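You operate a simulated robot arm through the tools that you are given. There is no shell and no other tool. Be economical: measure what you need, move in short steps, check, and stop when the job is done.

You are at the controls of a simulated robot arm. One attempt, no reset.

TASK
Give the blue jar on the green rig 3 strokes, then tray it by the felt.
Fine: stained felt AGAIN, clean KEEP; the arm ends up.

It is judged by the outcome, as a careful person would: the job done as asked, and still so three seconds after it is handed in. It fails if anything else is knocked over, pushed out of place, dropped, spilled or broken.

THE ROBOT
A 7-joint arm with a two-finger parallel gripper, fixed in place. Base frame: the origin is at the foot of the arm, x ahead of it, y to its left, z up; the work surface is at about z = 76. Units: cm, degrees, N and s.
With the tool pointing down near the work surface it reaches from about 30 to 70 cm from the base axis. Its first joint turns from -66.0 to 66.0 degrees. Payload 1.57 kg.
Tool frame: the origin (TCP) lies between the finger pads and is the grasp point; the fingertips stand 3 cm ahead of it; z points along the fingers, y is the line along which they close. Largest opening 11 cm; finger width 2.4, thickness 1.2; the body of the gripper, 4.8 by 11.2 cm, starts 7.8 cm behind the TCP.
Orientation is that of the tool frame in the base frame, as [roll, pitch, yaw] about the fixed x, y, z axes, in that order (R = Rz(yaw) Ry(pitch) Rx(roll)). With the fingers straight down and closing along the base's y, the tool's x points along the base's -x, its y along +y and its z along -z.

THE INTERFACE
- The arm moves only by the tool apply_moves. Its argument "deltas" is text: rows parted by semicolons, each of 6 numbers parted by spaces: the shift along the tool's x, y, z in cm, then the turn, a rotation vector about the tool's x, y, z in degrees. In form: tx ty tz rx ry rz; .... A call has 1 to 10 rows; each row is the pose to reach, as a shift and turn from the pose commanded when the call began, along the tool's axes at that moment. "claw" is the gripper command, from -1 (shut) to 1 (fully open), values between in proportion, set as the call begins (left out, the last holds). A row lasts 0.2 s, in which the tool goes at most 5 cm and 8.6 degrees; a call with a longer step from one row to the next is refused whole, and so is a gripper value outside its range. Where a pose cannot be reached the arm comes as near as it can. A force on the tool above 70 N (or 10 N above the force at the start of the call, whichever is more), or a blocked arm, ends the call early, and 0.2 s more pass. The fingers move at their own pace (about 10.8 cm/s each) and stop on an object; they squeeze with about 42 N. The grip force told is the motor's: it shows also when the fingers shut on nothing. Time passes only in rows, and 0.2 s behind the last, so rows that repeat a pose let the fingers close. It gives the time, the measured TCP pose, the force on the tool (base axes), the opening and the grip force at its end, in the units of the frame above (readings bear some noise).
- Cameras (640 x 400 px; columns grow to the right, rows downward): "scene" is fixed at [14.55, -38.04, 140.31]; the picture's right is [0.92, -0.40, 0.00], its down [-0.24, -0.54, -0.81] and it looks along [0.32, 0.74, -0.59] (base axes); focal length 317 px, centre (320, 200). "wrist" rides on the gripper at [7, 1.6, -14.1] in the tool frame; the picture's right is [-0.23, 0.97, 0.00], its down [-0.85, -0.20, -0.48] and it looks along [-0.47, -0.11, 0.88] (tool axes); focal length 222 px, centre (320, 200). There is no depth. A picture from a camera that has moved, and an enlarged one, comes with that camera's place and axes in the base frame and with its lens.
- camera(camera): a new picture of that camera. No time passes.
- inspect(camera, box): a new picture of the part [left, top, right, bottom] of that camera's present view, enlarged. No time passes.
- finish_job(): hands the job in; it is judged then, once.

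Go step by step. Nothing tells you positions but the pictures and the camera data: compare them with the known pose of the tool, close in by small moves and look again before you grip or let go. The budget is 120 turns and 64 pictures, counting those below and the enlarged ones. Unless the task says otherwise, let go and move clear before handing in, and close with one line.

The tools are called after "Request:" by a JSON object that holds its "name" and its "arguments". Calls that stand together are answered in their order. apply_moves: Moves the arm, as the interface text tells. Its arguments: {"type":"object","properties":{"deltas":{"type":"string"},"claw":{"type":"number"}},"required":["deltas"]} The other tools are called the same way: camera (camera) takes a picture; inspect (camera, box) takes an enlarged picture of a part of a camera's view; finish_job () hands the job in.

At the start:

```text
t: 0.0
eef_pos: [41.24, 21.57, 112.98]
tcp_rot: [180.0, 0.0, -180.0]
wrist_force: [0.1, 1.4, 0.2]
grip_width: 11.02
grip_force: 0.0
```

scene: 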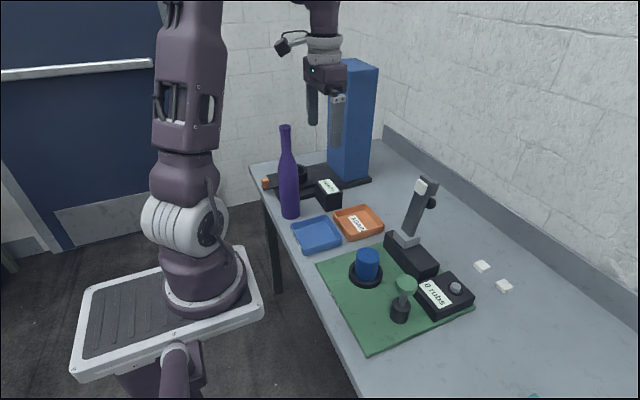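
wrist: 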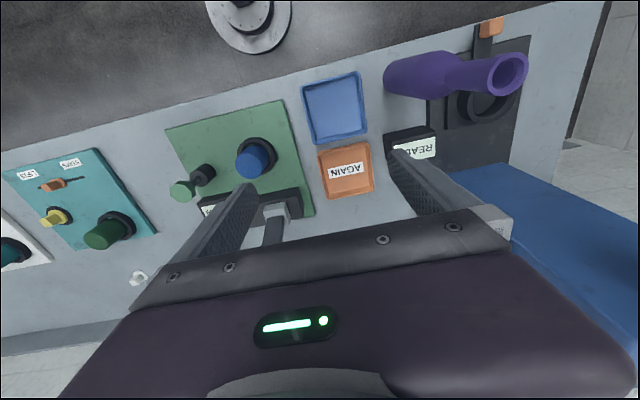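

I see a green rig with a blue jar, a green-capped rubber/felt tool, a counter "0 rubs" box, a lever-like post, and blue and orange trays. I'll enlarge these before moving.

Request:
{"name": "inspect", "arguments": {"camera": "scene", "box": [300, 160, 500, 360]}}

Request:
{"name": "inspect", "arguments": {"camera": "scene", "box": [240, 110, 440, 260]}}

Request:
{"name": "inspect", "arguments": {"camera": "wrist", "box": [150, 60, 450, 260]}}

```text
2.00 times, centred on (400, 260) of scene
camera zoom: at [14.55, -38.04, 140.31], right [0.92, -0.4, 0.0], down [-0.24, -0.54, -0.81], along [0.32, 0.74, -0.59], focal length 633 px, centre (160, 80)
```

zoom: 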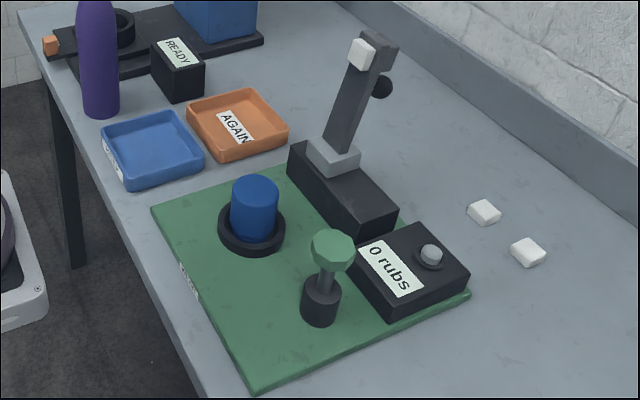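

```text
2.67 times, centred on (340, 185) of scene
camera zoom: at [14.55, -38.04, 140.31], right [0.92, -0.4, 0.0], down [-0.24, -0.54, -0.81], along [0.32, 0.74, -0.59], focal length 844 px, centre (267, 240)
```

zoom: 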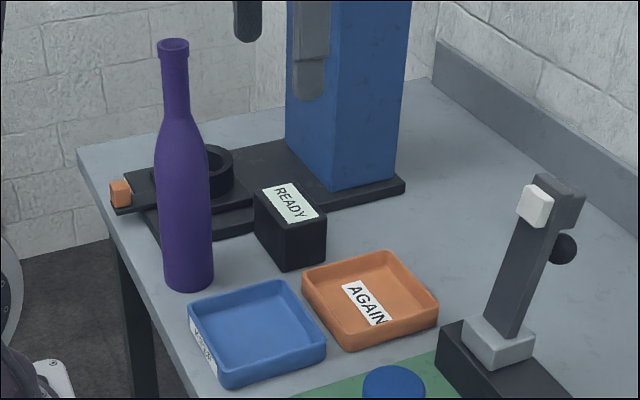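

```text
2.00 times, centred on (300, 160) of wrist
camera zoom: at [34.18, 23.17, 127.04], right [0.23, 0.97, 0.0], down [0.85, -0.2, 0.48], along [0.47, -0.11, -0.88], focal length 444 px, centre (360, 280)
```

zoom: 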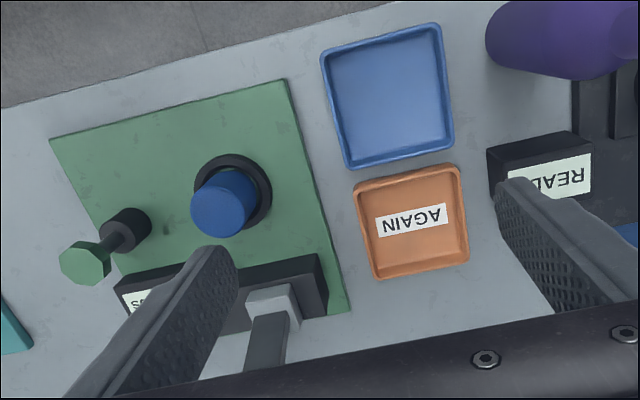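

I take the jar to be near (46, 7), its top at about z 85, the green knob near (47, -6.5, 90), and the felt-tipped arm standing up behind the jar. I'll move over at a safe height for a second viewpoint.

Request:
{"name": "apply_moves", "arguments": {"deltas": "0 -4.5 0 0 0 0; 0 -9 0 0 0 0; 1 -13.5 0 0 0 0; 3 -18 0 0 0 0; 5 -18 0 0 0 0"}}

Request:
{"name": "camera", "arguments": {"camera": "wrist"}}

Request:
{"name": "inspect", "arguments": {"camera": "scene", "box": [380, 160, 480, 320]}}

```text
t: 1.2
eef_pos: [36.32, 3.65, 112.79]
tcp_rot: [180.0, 0.0, 179.9]
wrist_force: [-0.3, 0.5, -0.4]
grip_width: 11.0
grip_force: 0.1
```

```text
58 pictures are left
camera wrist: at [29.18, 5.07, 126.97], right [0.23, 0.97, 0.0], down [0.85, -0.2, 0.48], along [0.47, -0.11, -0.88], focal length 222 px, centre (320, 200)
```

wrist: 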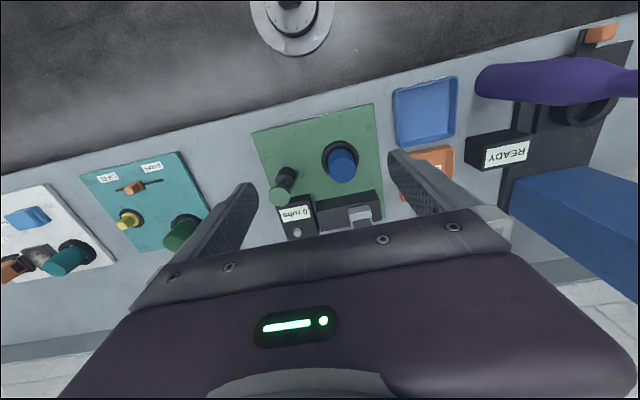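

```text
2.50 times, centred on (430, 240) of scene
camera zoom: at [14.55, -38.04, 140.31], right [0.92, -0.4, 0.0], down [-0.24, -0.54, -0.81], along [0.32, 0.74, -0.59], focal length 792 px, centre (45, 100)
```

zoom: 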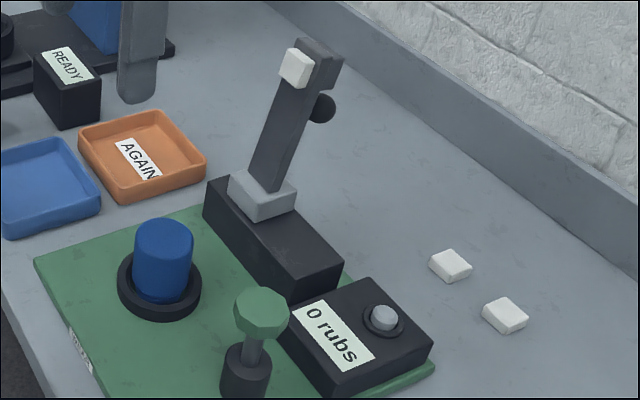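

The second view shows the other panels too. There are small labels on the front edge of the plate and of the blue tray, so I'll read those, and inspect the green rig closely.

Request:
{"name": "inspect", "arguments": {"camera": "scene", "box": [315, 280, 365, 330]}}

Request:
{"name": "inspect", "arguments": {"camera": "scene", "box": [285, 220, 325, 260]}}

Request:
{"name": "inspect", "arguments": {"camera": "wrist", "box": [250, 100, 400, 250]}}

```text
8.00 times, centred on (340, 305) of scene
camera zoom: at [14.55, -38.04, 140.31], right [0.92, -0.4, 0.0], down [-0.24, -0.54, -0.81], along [0.32, 0.74, -0.59], focal length 2534 px, centre (160, -640)
```

zoom: 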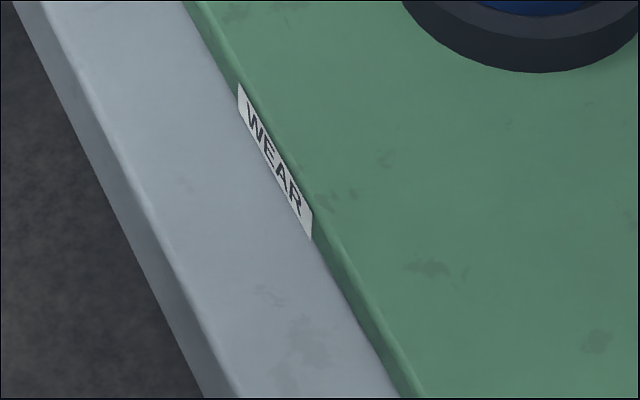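

```text
10.00 times, centred on (305, 240) of scene
camera zoom: at [14.55, -38.04, 140.31], right [0.92, -0.4, 0.0], down [-0.24, -0.54, -0.81], along [0.32, 0.74, -0.59], focal length 3167 px, centre (470, -200)
```

zoom: 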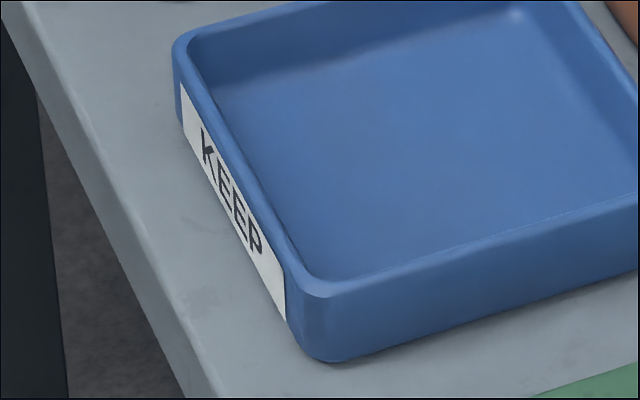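

```text
2.67 times, centred on (325, 175) of wrist
camera zoom: at [29.18, 5.07, 126.97], right [0.23, 0.97, 0.0], down [0.85, -0.2, 0.48], along [0.47, -0.11, -0.88], focal length 592 px, centre (307, 267)
```

zoom: 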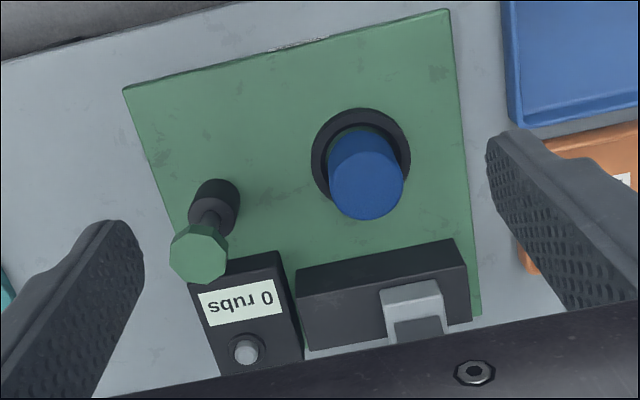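

The plate reads WEAR, blue is KEEP and orange is AGAIN. I'll zoom in on the green knob and grey button to see how they work.

Request:
{"name": "inspect", "arguments": {"camera": "scene", "box": [380, 260, 480, 330]}}

Request:
{"name": "inspect", "arguments": {"camera": "scene", "box": [380, 170, 470, 280]}}

Request:
{"name": "inspect", "arguments": {"camera": "wrist", "box": [70, 140, 220, 260]}}

```text
5.71 times, centred on (430, 295) of scene
camera zoom: at [14.55, -38.04, 140.31], right [0.92, -0.4, 0.0], down [-0.24, -0.54, -0.81], along [0.32, 0.74, -0.59], focal length 1810 px, centre (-309, -343)
```

zoom: 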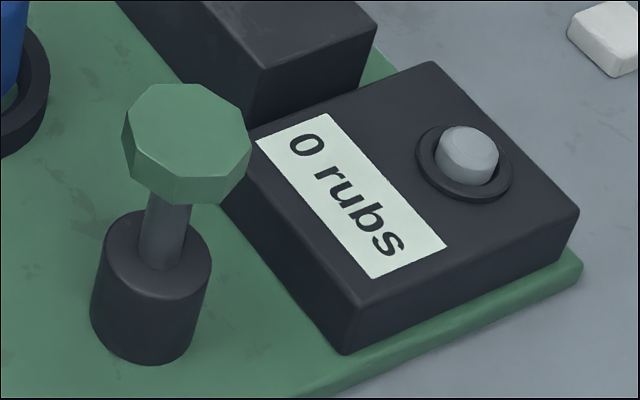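

```text
3.64 times, centred on (425, 225) of scene
camera zoom: at [14.55, -38.04, 140.31], right [0.92, -0.4, 0.0], down [-0.24, -0.54, -0.81], along [0.32, 0.74, -0.59], focal length 1152 px, centre (-62, 109)
```

zoom: 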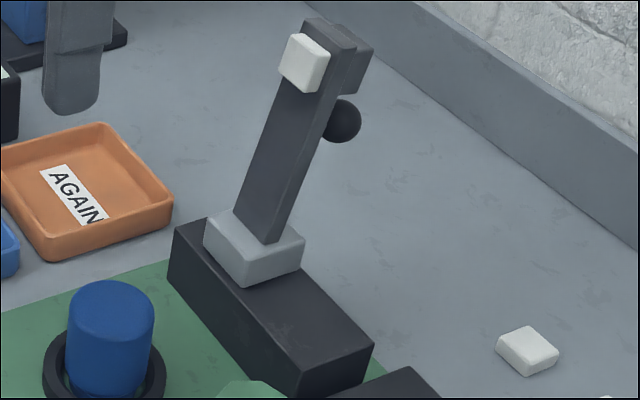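

```text
3.33 times, centred on (145, 200) of wrist
camera zoom: at [29.18, 5.07, 126.97], right [0.23, 0.97, 0.0], down [0.85, -0.2, 0.48], along [0.47, -0.11, -0.88], focal length 740 px, centre (903, 200)
```

zoom: 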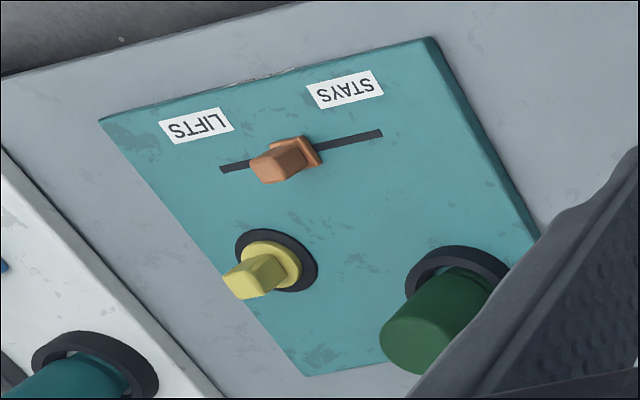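

The green knob looks like a mushroom plunger in a sleeve, the grey dome like a reset button, and the ball on the arm's back like a handle. I'll move high over the arm to fix its position.

Request:
{"name": "apply_moves", "arguments": {"deltas": "-4 1 0 0 0 0; -8 2 0 0 0 0; -12 3 0 0 0 0; -16.7 4.4 0 0 0 0; -16.7 4.4 0 0 0 0"}}

Request:
{"name": "camera", "arguments": {"camera": "wrist"}}

Request:
{"name": "camera", "arguments": {"camera": "scene"}}

```text
t: 2.4
eef_pos: [52.92, 8.07, 112.97]
tcp_rot: [-180.0, 0.0, 180.0]
wrist_force: [-0.6, 0.6, -0.5]
grip_width: 11.02
grip_force: 0.0
```

```text
50 pictures are left
camera wrist: at [45.93, 9.51, 127.09], right [0.23, 0.97, 0.0], down [0.85, -0.2, 0.48], along [0.47, -0.11, -0.88], focal length 222 px, centre (320, 200)
```

wrist: 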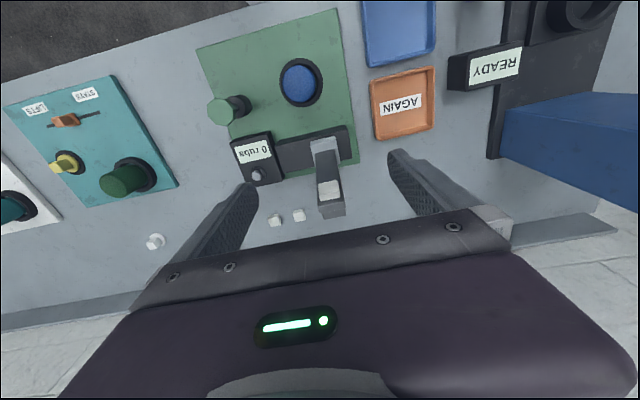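

```text
49 pictures are left
```

scene: 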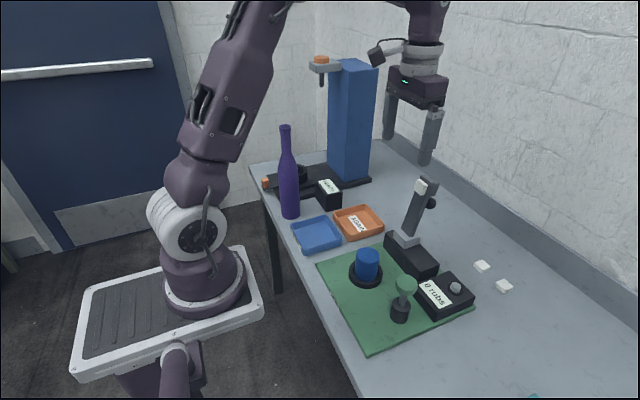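

Request:
{"name": "inspect", "arguments": {"camera": "wrist", "box": [200, 40, 380, 230]}}

```text
2.11 times, centred on (290, 135) of wrist
camera zoom: at [45.93, 9.51, 127.09], right [0.23, 0.97, 0.0], down [0.85, -0.2, 0.48], along [0.47, -0.11, -0.88], focal length 468 px, centre (383, 337)
```

zoom: 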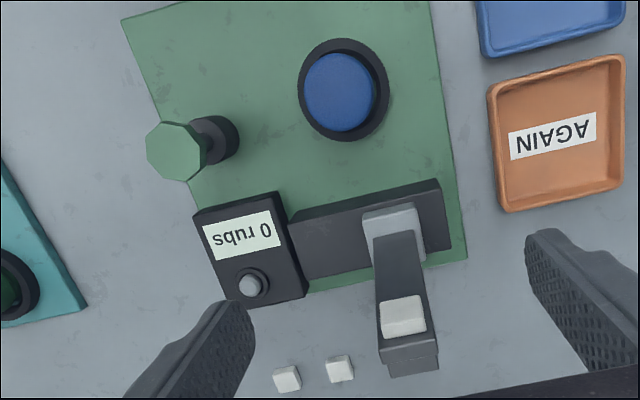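

The felt is at about (59, 7.7, 100), and the ball handle about (64, 7.7, 94). I'll tilt the tool slightly and go behind the arm to straddle the ball.

Request:
{"name": "apply_moves", "arguments": {"deltas": "-4.5 -0.4 0 0 7 0; -9 -0.4 0 0 14 0; -13 -0.4 1 0 20 0; -14 -0.4 4 0 20 0; -14 -0.4 4 0 20 0"}}

Request:
{"name": "camera", "arguments": {"camera": "wrist"}}

Request:
{"name": "inspect", "arguments": {"camera": "scene", "box": [360, 60, 520, 240]}}

```text
t: 3.6
eef_pos: [58.04, 4.41, 108.04]
tcp_rot: [-180.0, -20.0, 180.0]
wrist_force: [-0.4, 0.6, -1.1]
grip_width: 11.02
grip_force: 0.0
out of reach, approached as far as the arm can: row 2, 3, 4, 5
```

```text
47 pictures are left
camera wrist: at [56.26, 5.91, 123.68], right [0.21, 0.97, -0.08], down [0.97, -0.2, 0.16], along [0.14, -0.11, -0.98], focal length 222 px, centre (320, 200)
```

wrist: 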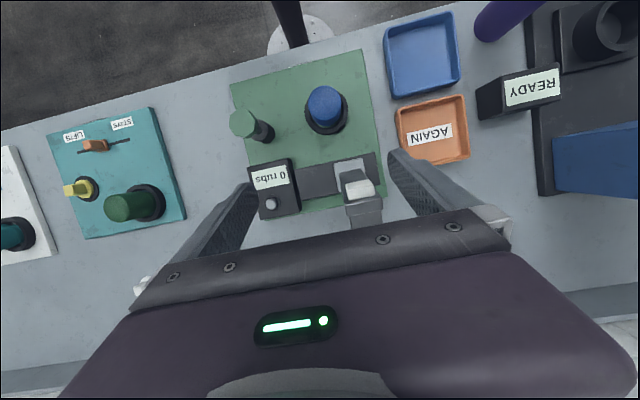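

```text
2.22 times, centred on (440, 150) of scene
camera zoom: at [14.54, -38.04, 140.31], right [0.92, -0.4, 0.0], down [-0.24, -0.54, -0.81], along [0.32, 0.74, -0.59], focal length 704 px, centre (53, 311)
```

zoom: 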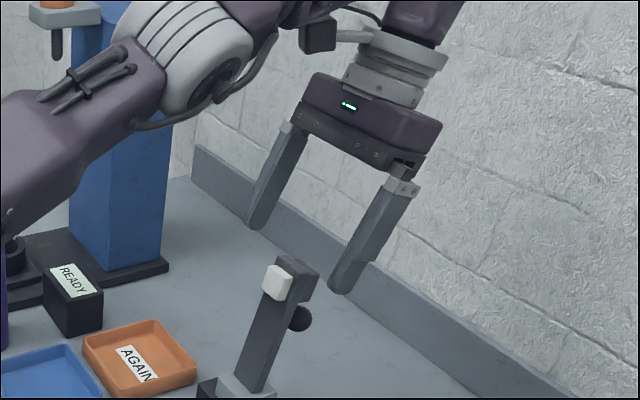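

With that tilt the arm fell short of its target, so I'll return to straight down, where it reaches further, and see what pose results.

Request:
{"name": "apply_moves", "arguments": {"deltas": "0 0 0 0 -7 0; 0 0 0 0 -14 0; 0 0 0 0 -20 0; 0 0 0 0 -20 0"}}

```text
t: 4.6
eef_pos: [58.12, 4.4, 108.08]
tcp_rot: [-180.0, 0.1, 180.0]
wrist_force: [1.2, 0.3, -0.4]
grip_width: 11.01
grip_force: 0.1
```

The pose is now straight down at (58, 4.4, 108). I'll go behind the arm at height to see whether x ≈ 65 can be reached.

Request:
{"name": "apply_moves", "arguments": {"deltas": "-3 1.5 0 0 0 0; -6 3.3 0 0 0 0; -7 3.3 1 0 0 0; -7 3.3 1 0 0 0"}}

Request:
{"name": "inspect", "arguments": {"camera": "scene", "box": [360, 60, 520, 240]}}

Request:
{"name": "camera", "arguments": {"camera": "wrist"}}

```text
t: 5.6
eef_pos: [65.16, 7.79, 107.03]
tcp_rot: [180.0, 0.0, 180.0]
wrist_force: [0.3, 0.0, 0.0]
grip_width: 11.0
grip_force: 0.0
```

```text
2.22 times, centred on (440, 150) of scene
camera zoom: at [14.55, -38.04, 140.31], right [0.92, -0.4, 0.0], down [-0.24, -0.54, -0.81], along [0.32, 0.74, -0.59], focal length 704 px, centre (53, 311)
```

zoom: 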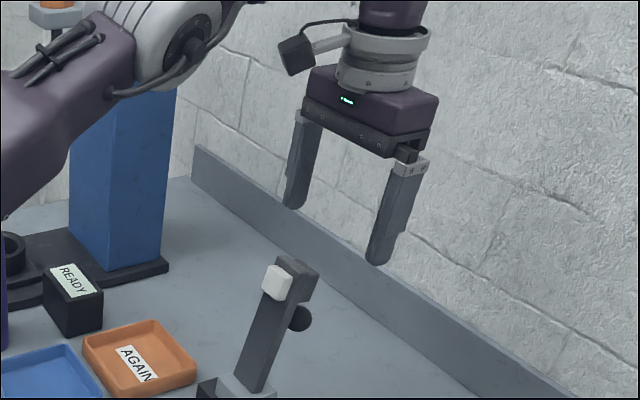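

```text
44 pictures are left
camera wrist: at [58.13, 9.3, 121.21], right [0.23, 0.97, 0.0], down [0.86, -0.2, 0.48], along [0.47, -0.11, -0.88], focal length 222 px, centre (320, 200)
```

wrist: 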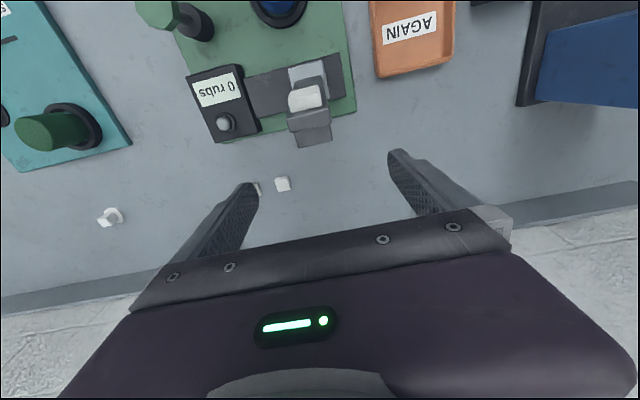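

The tip of the arm sits at about (61.5, 7.6, 101). I'll lower the open fingers so they straddle it, clear of the felt.

Request:
{"name": "apply_moves", "arguments": {"deltas": "3.7 -0.2 0 0 0 0; 3.7 -0.2 2.5 0 0 0; 3.7 -0.2 4.5 0 0 0; 3.7 -0.2 4.5 0 0 0"}}

Request:
{"name": "inspect", "arguments": {"camera": "scene", "box": [360, 100, 480, 240]}}

Request:
{"name": "inspect", "arguments": {"camera": "wrist", "box": [220, 90, 420, 250]}}

```text
t: 6.6
eef_pos: [61.56, 7.63, 102.59]
tcp_rot: [-179.9, 0.0, -179.9]
wrist_force: [0.4, 0.0, 0.1]
grip_width: 11.0
grip_force: 0.1
```

```text
2.86 times, centred on (420, 170) of scene
camera zoom: at [14.55, -38.04, 140.31], right [0.92, -0.4, 0.0], down [-0.24, -0.54, -0.81], along [0.32, 0.74, -0.59], focal length 905 px, centre (34, 286)
```

zoom: 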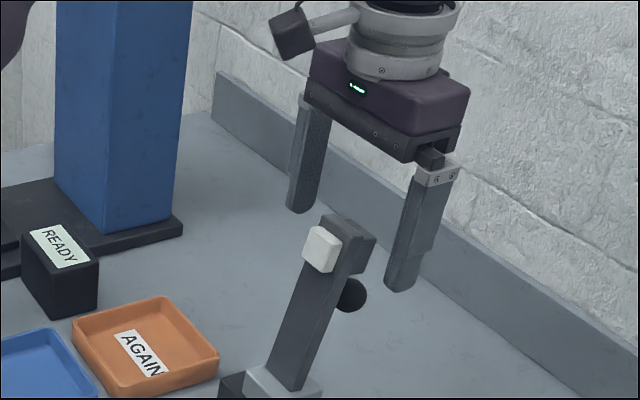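

```text
2.50 times, centred on (320, 170) of wrist
camera zoom: at [54.48, 9.05, 116.56], right [0.23, 0.97, 0.0], down [0.85, -0.2, 0.48], along [0.47, -0.11, -0.88], focal length 555 px, centre (320, 275)
```

zoom: 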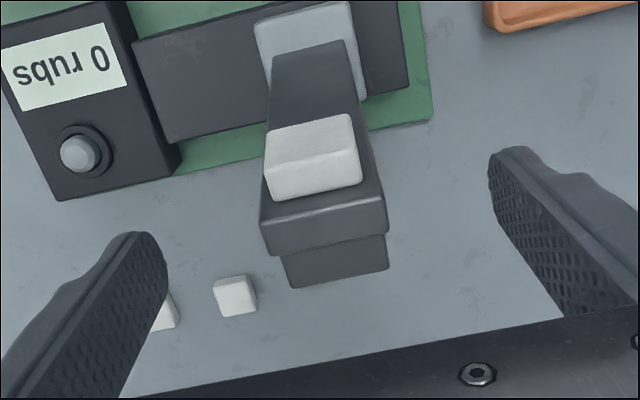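

The fingers straddle the tip evenly. I'll close on it.

Request:
{"name": "apply_moves", "arguments": {"deltas": "0 0 0.4 0 0 0; 0 0 0.4 0 0 0; 0 0 0.4 0 0 0; 0 0 0.4 0 0 0", "claw": -1}}

Request:
{"name": "inspect", "arguments": {"camera": "wrist", "box": [220, 90, 420, 250]}}

```text
t: 7.6
eef_pos: [61.56, 7.67, 102.01]
tcp_rot: [179.9, 0.0, 180.0]
wrist_force: [-0.2, 4.8, -2.1]
grip_width: 3.79
grip_force: 44.3
```

```text
2.50 times, centred on (320, 170) of wrist
camera zoom: at [54.49, 9.09, 116.21], right [0.23, 0.97, 0.0], down [0.85, -0.2, 0.48], along [0.47, -0.11, -0.88], focal length 555 px, centre (320, 275)
```

zoom: 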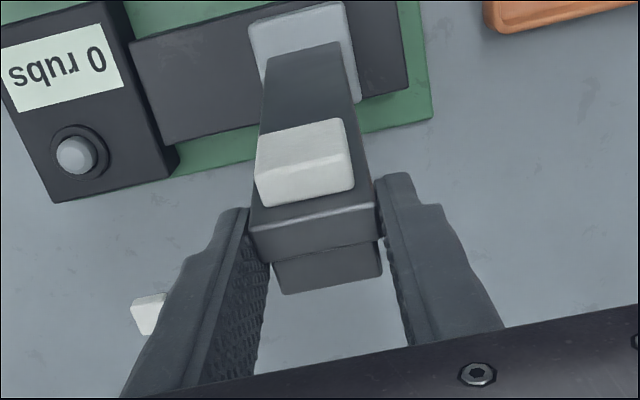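

The tip is gripped. I'll swing the arm forward a little along its arc and check the forces.

Request:
{"name": "apply_moves", "arguments": {"deltas": "1.37 -0.1 -0.26 0 0 0; 2.77 -0.1 -0.38 0 0 0; 4.17 -0.1 -0.39 0 0 0; 5.57 -0.1 -0.27 0 0 0"}}

Request:
{"name": "inspect", "arguments": {"camera": "scene", "box": [340, 100, 480, 300]}}

```text
t: 8.6
eef_pos: [56.0, 7.51, 102.4]
tcp_rot: [-180.0, 0.1, 179.9]
wrist_force: [11.0, 5.4, -6.8]
grip_width: 3.77
grip_force: 44.1
```

```text
2.00 times, centred on (410, 200) of scene
camera zoom: at [14.59, -38.03, 140.31], right [0.92, -0.4, 0.0], down [-0.24, -0.54, -0.81], along [0.32, 0.74, -0.59], focal length 633 px, centre (140, 200)
```

zoom: 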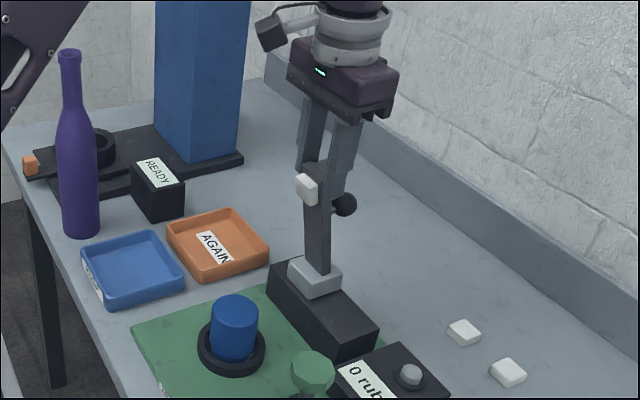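

The arm follows with little force. I'll carry on down the arc.

Request:
{"name": "apply_moves", "arguments": {"deltas": "1.93 0 0.37 0 0 0; 3.8 0 0.98 0 0 0; 5.59 0 1.81 0 0 0; 7.26 0 2.85 0 0 0; 8.79 0 4.08 0 0 0; 10.15 0 5.49 0 0 0"}}

Request:
{"name": "inspect", "arguments": {"camera": "scene", "box": [340, 100, 480, 300]}}

```text
t: 10.0
eef_pos: [46.03, 7.55, 96.9]
tcp_rot: [180.0, 0.2, 180.0]
wrist_force: [19.6, 5.3, -4.8]
grip_width: 3.78
grip_force: 44.0
```

```text
2.00 times, centred on (410, 200) of scene
camera zoom: at [14.6, -38.03, 140.3], right [0.92, -0.4, 0.0], down [-0.24, -0.54, -0.81], along [0.32, 0.74, -0.59], focal length 633 px, centre (140, 200)
```

zoom: 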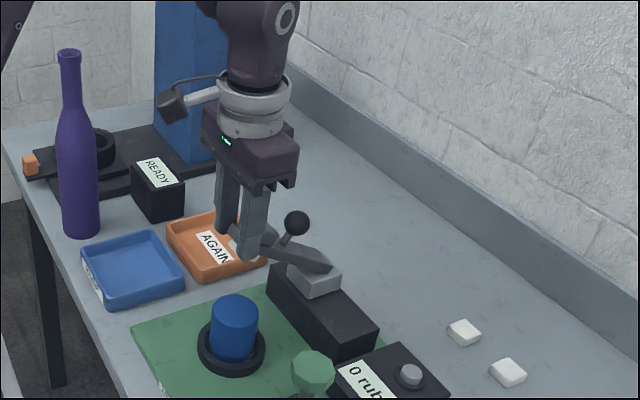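

About 30° remain. I'll go on in small steps, pulling a little inward to ease the force.

Request:
{"name": "apply_moves", "arguments": {"deltas": "0.8 0 1.5 0 0 0; 1.5 0 3.2 0 0 0; 1.8 0 4.2 0 0 0; 1.8 0 4.2 0 0 0"}}

Request:
{"name": "inspect", "arguments": {"camera": "scene", "box": [340, 140, 460, 290]}}

Request:
{"name": "inspect", "arguments": {"camera": "wrist", "box": [220, 90, 420, 250]}}

```text
t: 11.0
eef_pos: [44.08, 7.65, 92.7]
tcp_rot: [180.0, 0.0, -180.0]
wrist_force: [3.0, 4.5, 6.1]
grip_width: 3.77
grip_force: 44.0
```

```text
2.67 times, centred on (400, 215) of scene
camera zoom: at [14.54, -38.03, 140.31], right [0.92, -0.4, 0.0], down [-0.24, -0.54, -0.81], along [0.32, 0.74, -0.59], focal length 844 px, centre (107, 160)
```

zoom: 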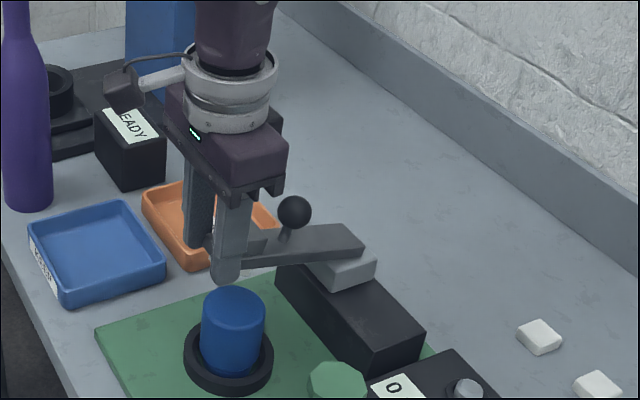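

```text
2.50 times, centred on (320, 170) of wrist
camera zoom: at [36.94, 9.06, 106.86], right [0.23, 0.97, 0.0], down [0.86, -0.2, 0.48], along [0.47, -0.11, -0.88], focal length 555 px, centre (320, 275)
```

zoom: 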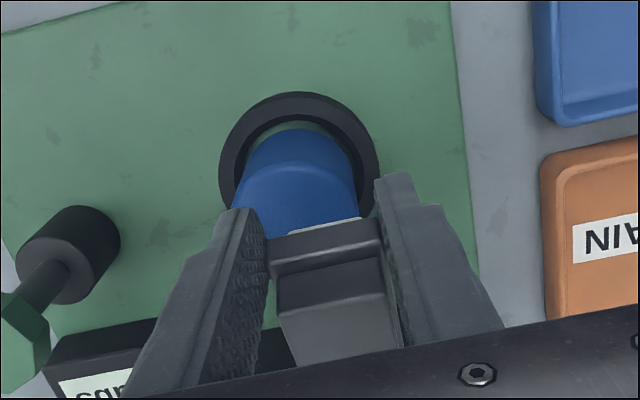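

The lever is nearly horizontal, with the felt just over the jar. I'll ease it down in small steps and watch the force.

Request:
{"name": "apply_moves", "arguments": {"deltas": "0 0 0.6 0 0 0; 0.1 0 1.2 0 0 0; 0.1 0 1.2 0 0 0"}}

Request:
{"name": "inspect", "arguments": {"camera": "scene", "box": [340, 170, 440, 290]}}

```text
t: 11.8
eef_pos: [43.67, 7.51, 91.56]
tcp_rot: [-179.9, -0.2, -179.9]
wrist_force: [-12.6, 5.7, 7.6]
grip_width: 3.75
grip_force: 43.6
```

```text
3.33 times, centred on (390, 230) of scene
camera zoom: at [14.5, -38.03, 140.31], right [0.92, -0.4, 0.0], down [-0.24, -0.54, -0.81], along [0.32, 0.74, -0.59], focal length 1056 px, centre (87, 100)
```

zoom: 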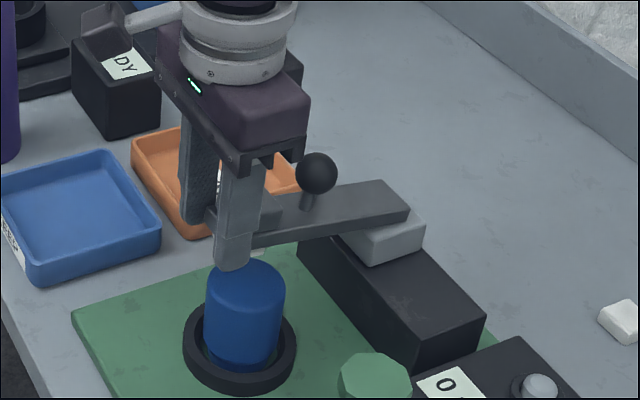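

The felt sits just above the jar. I'll lower it a little more, letting the tip move outward.

Request:
{"name": "apply_moves", "arguments": {"deltas": "0.5 0 0.5 0 0 0; 0.6 0 1.0 0 0 0; 0.6 0 1.0 0 0 0"}}

Request:
{"name": "inspect", "arguments": {"camera": "scene", "box": [340, 170, 440, 290]}}

```text
t: 12.6
eef_pos: [43.66, 7.42, 90.45]
tcp_rot: [179.9, 0.3, -180.0]
wrist_force: [22.0, 4.7, 2.6]
grip_width: 3.77
grip_force: 43.5
```

```text
3.33 times, centred on (390, 230) of scene
camera zoom: at [14.6, -38.03, 140.3], right [0.92, -0.4, 0.0], down [-0.24, -0.54, -0.81], along [0.32, 0.74, -0.59], focal length 1056 px, centre (87, 100)
```

zoom: 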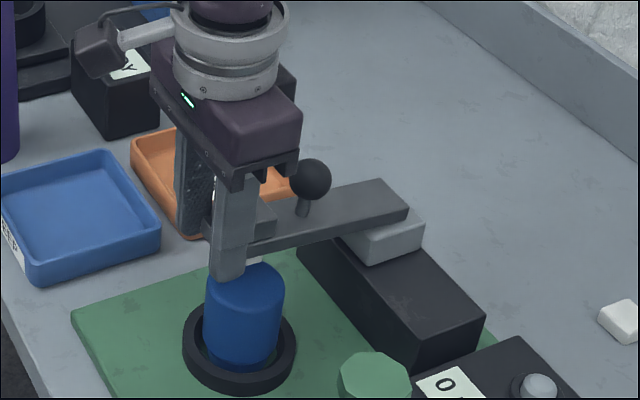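

The fingertips are getting close to the jar top, so I'll release the lever here, rise slightly, and see whether it stays or drops.

Request:
{"name": "apply_moves", "arguments": {"deltas": "0 0 0 0 0 0; 0 0 0 0 0 0; 0 0 -2 0 0 0; 0 0 -6 0 0 0; 0 0 -6 0 0 0", "claw": 0.2}}

Request:
{"name": "inspect", "arguments": {"camera": "scene", "box": [340, 170, 440, 290]}}

Request:
{"name": "inspect", "arguments": {"camera": "wrist", "box": [220, 90, 420, 250]}}

```text
t: 13.8
eef_pos: [43.14, 7.34, 96.45]
tcp_rot: [-179.9, 0.0, 180.0]
wrist_force: [-0.6, -0.1, 0.3]
grip_width: 6.59
grip_force: 0.1
```

```text
3.33 times, centred on (390, 230) of scene
camera zoom: at [14.55, -38.04, 140.31], right [0.92, -0.4, 0.0], down [-0.24, -0.54, -0.81], along [0.32, 0.74, -0.59], focal length 1056 px, centre (87, 100)
```

zoom: 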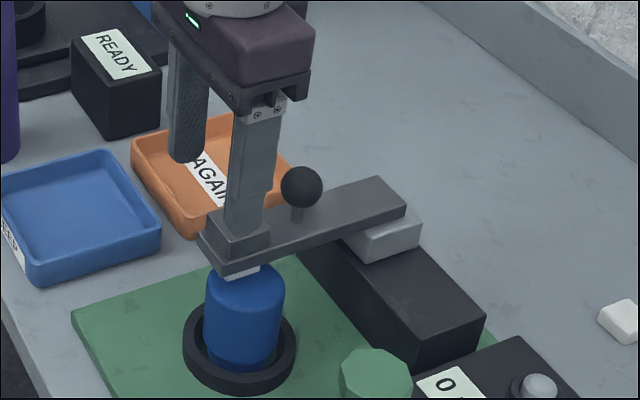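

```text
2.50 times, centred on (320, 170) of wrist
camera zoom: at [36.23, 8.78, 110.57], right [0.23, 0.97, 0.0], down [0.86, -0.2, 0.48], along [0.47, -0.11, -0.88], focal length 555 px, centre (320, 275)
```

zoom: 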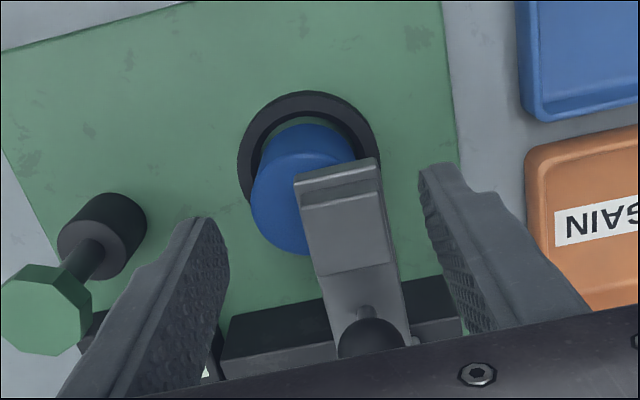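

The arm dropped onto the jar and the felt is resting on it. Next is the green knob, so I'll rise, move over it with the fingers closed, and check alignment.

Request:
{"name": "apply_moves", "arguments": {"deltas": "0 0 -4 0 0 0; 0 -4.5 -6 0 0 0; -2 -9 -6 0 0 0; -3.6 -14 -6 0 0 0; -3.6 -14 -6 0 0 0", "claw": -1}}

Request:
{"name": "camera", "arguments": {"camera": "wrist"}}

Request:
{"name": "inspect", "arguments": {"camera": "scene", "box": [340, 170, 500, 340]}}

```text
refused: row 4 steps farther than a row can; nothing moved
```

```text
32 pictures are left
camera wrist: at [36.23, 8.78, 110.57], right [0.23, 0.97, 0.0], down [0.86, -0.2, 0.48], along [0.47, -0.11, -0.88], focal length 222 px, centre (320, 200)
```

wrist: 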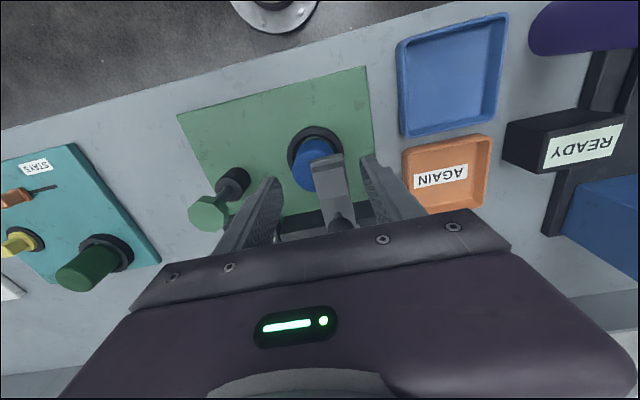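

```text
2.35 times, centred on (420, 255) of scene
camera zoom: at [14.55, -38.04, 140.31], right [0.92, -0.4, 0.0], down [-0.24, -0.54, -0.81], along [0.32, 0.74, -0.59], focal length 745 px, centre (85, 71)
```

zoom: 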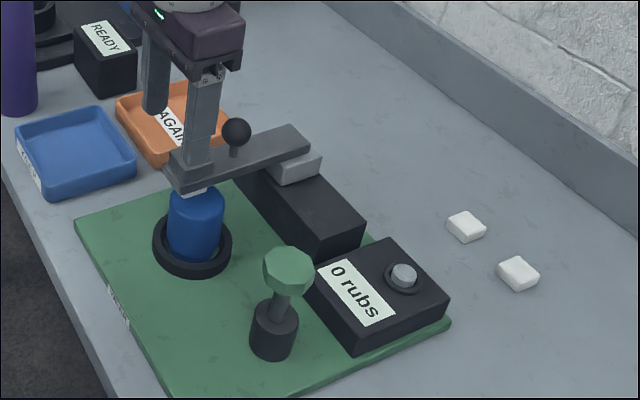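

That call was refused over one step that was too long; I'll resend it with shorter steps.

Request:
{"name": "apply_moves", "arguments": {"deltas": "0 0 -4 0 0 0; 0 -4 -6 0 0 0; -1.5 -8 -6 0 0 0; -3 -12 -6 0 0 0; -3.6 -14 -6 0 0 0; -3.6 -14 -6 0 0 0", "claw": -1}}

Request:
{"name": "inspect", "arguments": {"camera": "wrist", "box": [220, 70, 420, 230]}}

Request:
{"name": "inspect", "arguments": {"camera": "scene", "box": [340, 170, 500, 340]}}

```text
t: 15.2
eef_pos: [47.01, -6.71, 102.47]
tcp_rot: [-179.9, 0.0, -179.9]
wrist_force: [0.9, 0.0, -0.6]
grip_width: 0.01
grip_force: 21.6
```

```text
2.50 times, centred on (320, 150) of wrist
camera zoom: at [39.96, -5.24, 116.64], right [0.23, 0.97, 0.0], down [0.85, -0.2, 0.48], along [0.47, -0.11, -0.88], focal length 555 px, centre (320, 325)
```

zoom: 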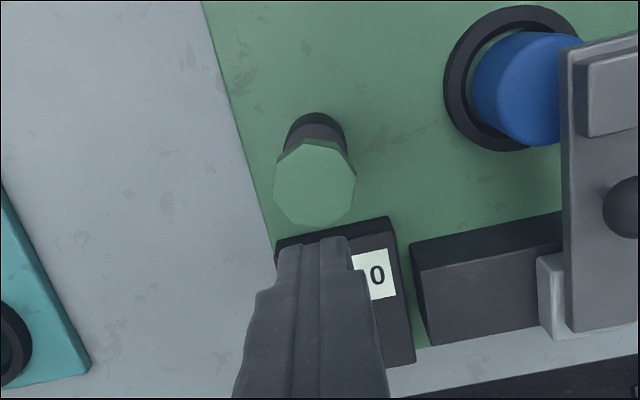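

```text
2.35 times, centred on (420, 255) of scene
camera zoom: at [14.55, -38.05, 140.31], right [0.92, -0.4, 0.0], down [-0.24, -0.54, -0.81], along [0.32, 0.74, -0.59], focal length 745 px, centre (85, 71)
```

zoom: 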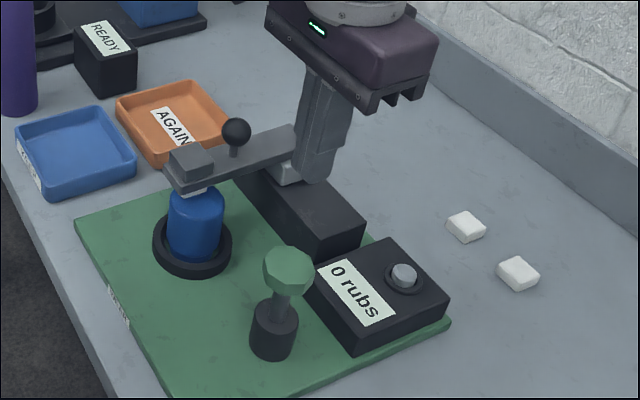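

The knob is centred near (46.6, -7.1), top at about z 90.5. I'll come down to just above it, then press gently.

Request:
{"name": "apply_moves", "arguments": {"deltas": "0.4 -0.4 4 0 0 0; 0.4 -0.4 7.5 0 0 0; 0.4 -0.4 8.2 0 0 0; 0.4 -0.4 8.8 0 0 0; 0.4 -0.4 9.2 0 0 0"}}

```text
t: 16.4
eef_pos: [46.39, -6.85, 93.3]
tcp_rot: [180.0, 0.0, 180.0]
wrist_force: [-0.8, 0.0, -0.1]
grip_width: 0.0
grip_force: 21.3
```

Request:
{"name": "apply_moves", "arguments": {"deltas": "0 0 0.3 0 0 0; 0 0 0.6 0 0 0; 0 0 0.9 0 0 0"}}

Request:
{"name": "inspect", "arguments": {"camera": "scene", "box": [340, 170, 500, 340]}}

```text
t: 17.2
eef_pos: [46.55, -7.0, 92.27]
tcp_rot: [-179.9, 0.0, -180.0]
wrist_force: [0.2, -0.6, -0.6]
grip_width: 0.0
grip_force: 21.0
```

```text
2.35 times, centred on (420, 255) of scene
camera zoom: at [14.55, -38.04, 140.31], right [0.92, -0.4, 0.0], down [-0.24, -0.54, -0.81], along [0.32, 0.74, -0.59], focal length 745 px, centre (85, 71)
```

zoom: 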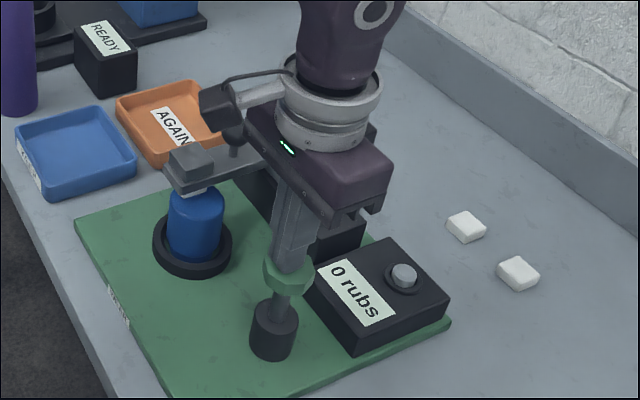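

The fingertips look about to touch the knob. I'll press on a little.

Request:
{"name": "apply_moves", "arguments": {"deltas": "0 0 0.3 0 0 0; 0 0 0.6 0 0 0; 0 0 0.9 0 0 0; 0 0 0.9 0 0 0"}}

```text
t: 18.2
eef_pos: [46.52, -6.87, 91.61]
tcp_rot: [-180.0, 0.2, -180.0]
wrist_force: [1.3, -2.8, 5.4]
grip_width: 0.03
grip_force: 21.3
```

Contact, at about 5 N. I'll press another 0.6 cm.

Request:
{"name": "apply_moves", "arguments": {"deltas": "0 0 0.3 0 0 0; 0 0 0.6 0 0 0; 0 0 0.6 0 0 0"}}

Request:
{"name": "inspect", "arguments": {"camera": "scene", "box": [340, 170, 500, 340]}}

```text
t: 19.0
eef_pos: [46.57, -6.85, 90.77]
tcp_rot: [180.0, -0.1, 179.9]
wrist_force: [-0.1, 1.8, 5.8]
grip_width: 0.0
grip_force: 21.9
```

```text
2.35 times, centred on (420, 255) of scene
camera zoom: at [14.54, -38.03, 140.31], right [0.92, -0.4, 0.0], down [-0.24, -0.54, -0.81], along [0.32, 0.74, -0.59], focal length 745 px, centre (85, 71)
```

zoom: 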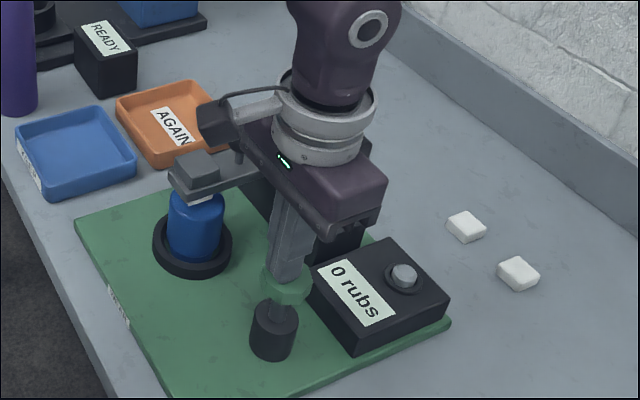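

The knob moves down on a light spring, so it is a plunger. I'll keep going to the bottom of its travel.

Request:
{"name": "apply_moves", "arguments": {"deltas": "0 0 0.4 0 0 0; 0 0 0.8 0 0 0; 0 0 1.2 0 0 0; 0 0 1.6 0 0 0; 0 0 1.6 0 0 0"}}

Request:
{"name": "inspect", "arguments": {"camera": "scene", "box": [340, 170, 500, 340]}}

```text
t: 20.2
eef_pos: [46.53, -6.82, 89.34]
tcp_rot: [180.0, -0.1, -180.0]
wrist_force: [0.9, 3.7, 7.4]
grip_width: 0.01
grip_force: 21.3
```

```text
2.35 times, centred on (420, 255) of scene
camera zoom: at [14.54, -38.03, 140.31], right [0.92, -0.4, 0.0], down [-0.24, -0.54, -0.81], along [0.32, 0.74, -0.59], focal length 745 px, centre (85, 71)
```

zoom: 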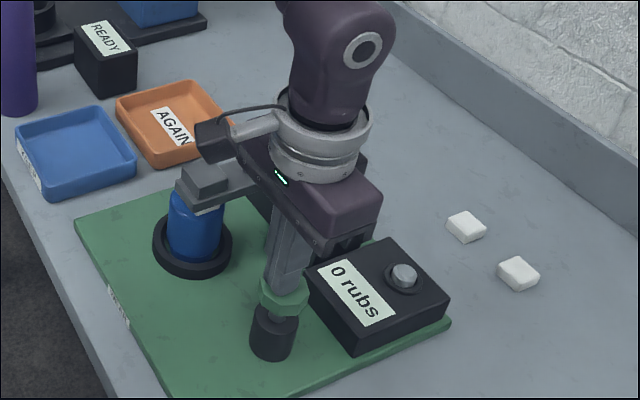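

The plunger drives the felt across the jar, as intended. I'll press on to the bottom.

Request:
{"name": "apply_moves", "arguments": {"deltas": "0 0 0.4 0 0 0; 0 0 0.8 0 0 0; 0 0 1.2 0 0 0; 0 0 1.6 0 0 0; 0 0 1.6 0 0 0"}}

Request:
{"name": "inspect", "arguments": {"camera": "scene", "box": [340, 170, 500, 340]}}

```text
t: 21.2
eef_pos: [46.46, -6.86, 88.07]
tcp_rot: [179.9, 0.2, 179.9]
wrist_force: [-7.2, 3.6, 25.6]
grip_width: 0.02
grip_force: 21.7
stopped in row 5: the force on the tool passed its limit (the readings are from after the stop); the commanded pose is now the measured one
```

```text
2.35 times, centred on (420, 255) of scene
camera zoom: at [14.49, -38.03, 140.32], right [0.92, -0.4, 0.0], down [-0.24, -0.54, -0.81], along [0.32, 0.74, -0.59], focal length 745 px, centre (85, 71)
```

zoom: 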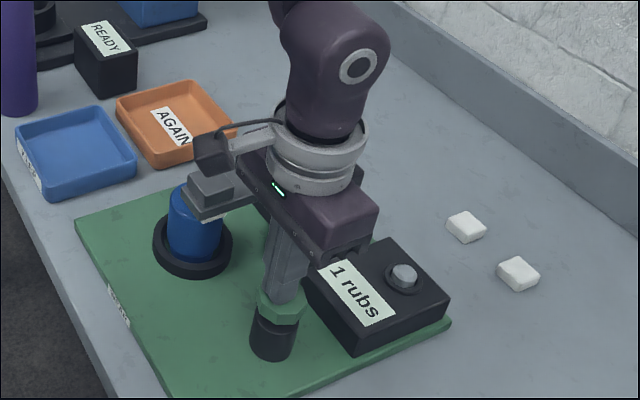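

The counter reads 1 rub, and the bottom is at TCP z ≈ 88.1. I'll let the plunger come up fully and check before the second stroke.

Request:
{"name": "apply_moves", "arguments": {"deltas": "0 0 -1.5 0 0 0; 0 0 -3 0 0 0; 0 0 -5.5 0 0 0; 0 0 -5.5 0 0 0; 0 0 -5.5 0 0 0"}}

Request:
{"name": "inspect", "arguments": {"camera": "scene", "box": [340, 170, 500, 340]}}

```text
t: 22.4
eef_pos: [46.63, -6.98, 93.58]
tcp_rot: [180.0, 0.3, -180.0]
wrist_force: [1.1, 0.1, 0.4]
grip_width: 0.02
grip_force: 21.4
```

```text
2.35 times, centred on (420, 255) of scene
camera zoom: at [14.55, -38.04, 140.31], right [0.92, -0.4, 0.0], down [-0.24, -0.54, -0.81], along [0.32, 0.74, -0.59], focal length 745 px, centre (85, 71)
```

zoom: 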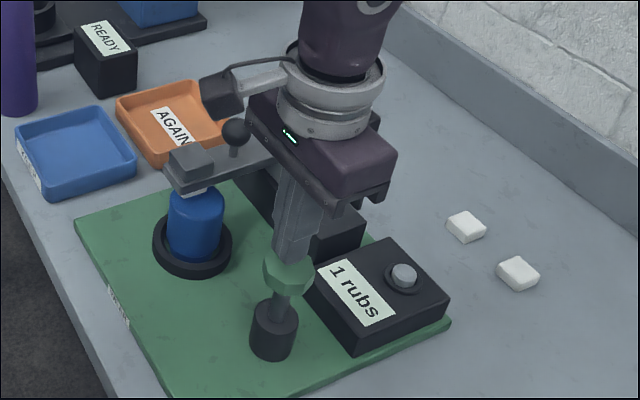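

It returned fully, and the count is still 1. Now the second stroke, down and up in the same rhythm.

Request:
{"name": "apply_moves", "arguments": {"deltas": "0 0 1.5 0 0 0; 0 0 2.2 0 0 0; 0 0 2.9 0 0 0; 0 0 3.6 0 0 0; 0 0 4.3 0 0 0; 0 0 4.8 0 0 0; 0 0 5.2 0 0 0; 0 0 5.4 0 0 0; 0 0 5.4 0 0 0"}}

Request:
{"name": "inspect", "arguments": {"camera": "scene", "box": [340, 170, 500, 340]}}

```text
t: 24.4
eef_pos: [46.66, -6.95, 88.12]
tcp_rot: [-180.0, 0.3, 180.0]
wrist_force: [-0.7, 4.6, 8.8]
grip_width: 0.0
grip_force: 21.2
```

```text
2.35 times, centred on (420, 255) of scene
camera zoom: at [14.53, -38.03, 140.31], right [0.92, -0.4, 0.0], down [-0.24, -0.54, -0.81], along [0.32, 0.74, -0.59], focal length 745 px, centre (85, 71)
```

zoom: 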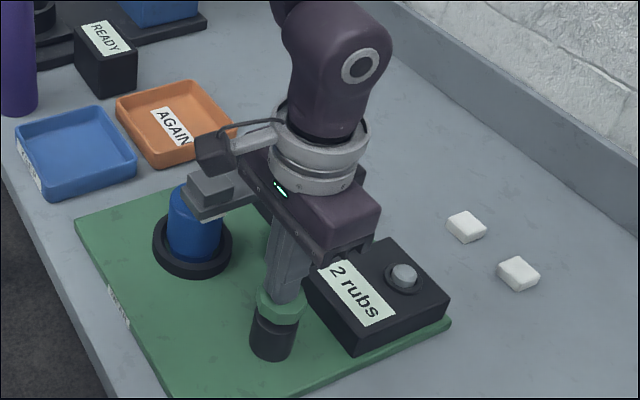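

Two rubs counted. I'll release fully, then make the third stroke.

Request:
{"name": "apply_moves", "arguments": {"deltas": "0 0 -1.5 0 0 0; 0 0 -3 0 0 0; 0 0 -5.4 0 0 0; 0 0 -5.4 0 0 0; 0 0 -5.4 0 0 0; 0 0 -5.4 0 0 0"}}

Request:
{"name": "apply_moves", "arguments": {"deltas": "0 0 1.5 0 0 0; 0 0 2.2 0 0 0; 0 0 2.9 0 0 0; 0 0 3.6 0 0 0; 0 0 4.3 0 0 0; 0 0 4.8 0 0 0; 0 0 5.2 0 0 0; 0 0 5.4 0 0 0; 0 0 5.4 0 0 0"}}

Request:
{"name": "inspect", "arguments": {"camera": "scene", "box": [340, 170, 500, 340]}}

```text
t: 25.8
eef_pos: [46.61, -6.87, 93.49]
tcp_rot: [-179.9, 0.2, 180.0]
wrist_force: [-0.1, 0.1, -0.2]
grip_width: 0.01
grip_force: 21.1
```

```text
t: 27.8
eef_pos: [46.66, -6.84, 87.99]
tcp_rot: [-179.9, 0.3, -180.0]
wrist_force: [-1.9, 5.0, 9.0]
grip_width: 0.0
grip_force: 21.8
```

```text
2.35 times, centred on (420, 255) of scene
camera zoom: at [14.53, -38.03, 140.31], right [0.92, -0.4, 0.0], down [-0.24, -0.54, -0.81], along [0.32, 0.74, -0.59], focal length 745 px, centre (85, 71)
```

zoom: 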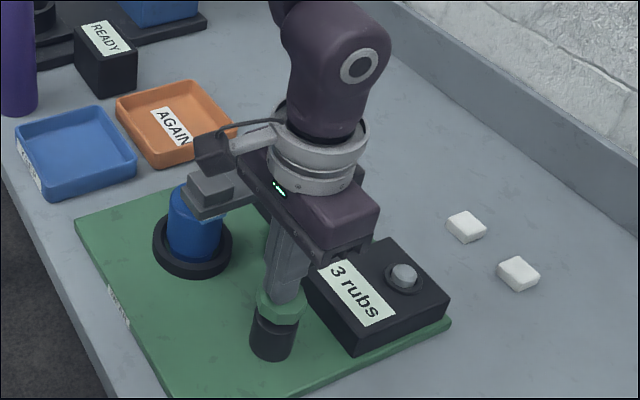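

Three rubs counted. I'll release the plunger, rise, and move above the ball handle at about (50.6, 7.6, 91) with the fingers open.

Request:
{"name": "apply_moves", "arguments": {"deltas": "0 0 -1.5 0 0 0; 0 0 -3 0 0 0; 0 0 -5.4 0 0 0; 0 0 -10 0 0 0; 0 0 -14 0 0 0; 0 0 -14 0 0 0"}}

Request:
{"name": "apply_moves", "arguments": {"deltas": "-1 4 0 0 0 0; -2 8 0 0 0 0; -3 12 0 0 0 0; -4 14.5 2 0 0 0; -4 14.5 4 0 0 0; -4 14.5 4 0 0 0", "claw": 0.3}}

Request:
{"name": "inspect", "arguments": {"camera": "wrist", "box": [220, 70, 420, 230]}}

Request:
{"name": "inspect", "arguments": {"camera": "scene", "box": [340, 130, 500, 310]}}

```text
t: 29.2
eef_pos: [46.67, -6.96, 102.08]
tcp_rot: [-180.0, 0.2, -180.0]
wrist_force: [0.3, 0.4, -0.2]
grip_width: 0.01
grip_force: 21.2
```

```text
t: 30.6
eef_pos: [50.81, 7.45, 98.18]
tcp_rot: [-180.0, 0.2, -180.0]
wrist_force: [-1.6, -0.2, 0.6]
grip_width: 7.17
grip_force: 0.0
```

```text
2.50 times, centred on (320, 150) of wrist
camera zoom: at [43.56, 9.02, 112.13], right [0.23, 0.97, 0.0], down [0.85, -0.2, 0.48], along [0.47, -0.11, -0.88], focal length 555 px, centre (320, 325)
```

zoom: 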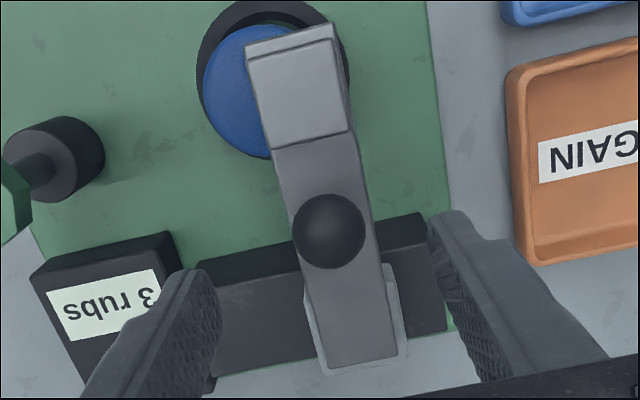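

```text
2.22 times, centred on (420, 220) of scene
camera zoom: at [14.55, -38.04, 140.31], right [0.92, -0.4, 0.0], down [-0.24, -0.54, -0.81], along [0.32, 0.74, -0.59], focal length 704 px, centre (98, 156)
```

zoom: 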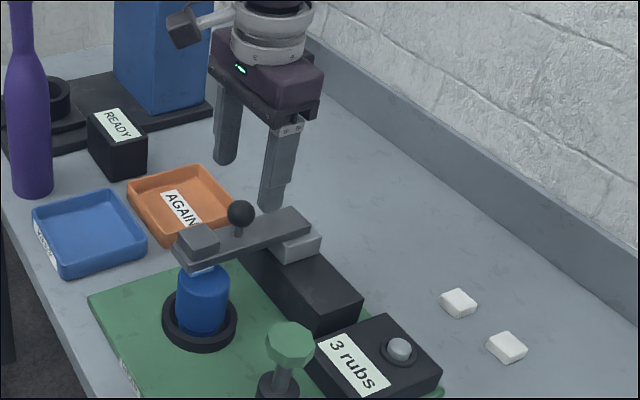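

The ball is at (50.7, 7.65, 91.4). I'll descend around it and close.

Request:
{"name": "apply_moves", "arguments": {"deltas": "0.1 0.2 3 0 0 0; 0.1 0.2 5.2 0 0 0; 0.1 0.2 5.2 0 0 0"}}

Request:
{"name": "apply_moves", "arguments": {"deltas": "0 0 0 0 0 0; 0 0 0 0 0 0; 0 0 0 0 0 0; 0 0 0 0 0 0", "claw": -1}}

```text
t: 31.4
eef_pos: [50.5, 7.77, 93.03]
tcp_rot: [179.9, 0.1, -180.0]
wrist_force: [0.4, -0.8, 1.0]
grip_width: 7.16
grip_force: 0.1
```

```text
t: 32.4
eef_pos: [50.58, 7.85, 93.03]
tcp_rot: [-180.0, 0.2, 180.0]
wrist_force: [0.6, 3.2, -4.6]
grip_width: 2.92
grip_force: 38.9
```

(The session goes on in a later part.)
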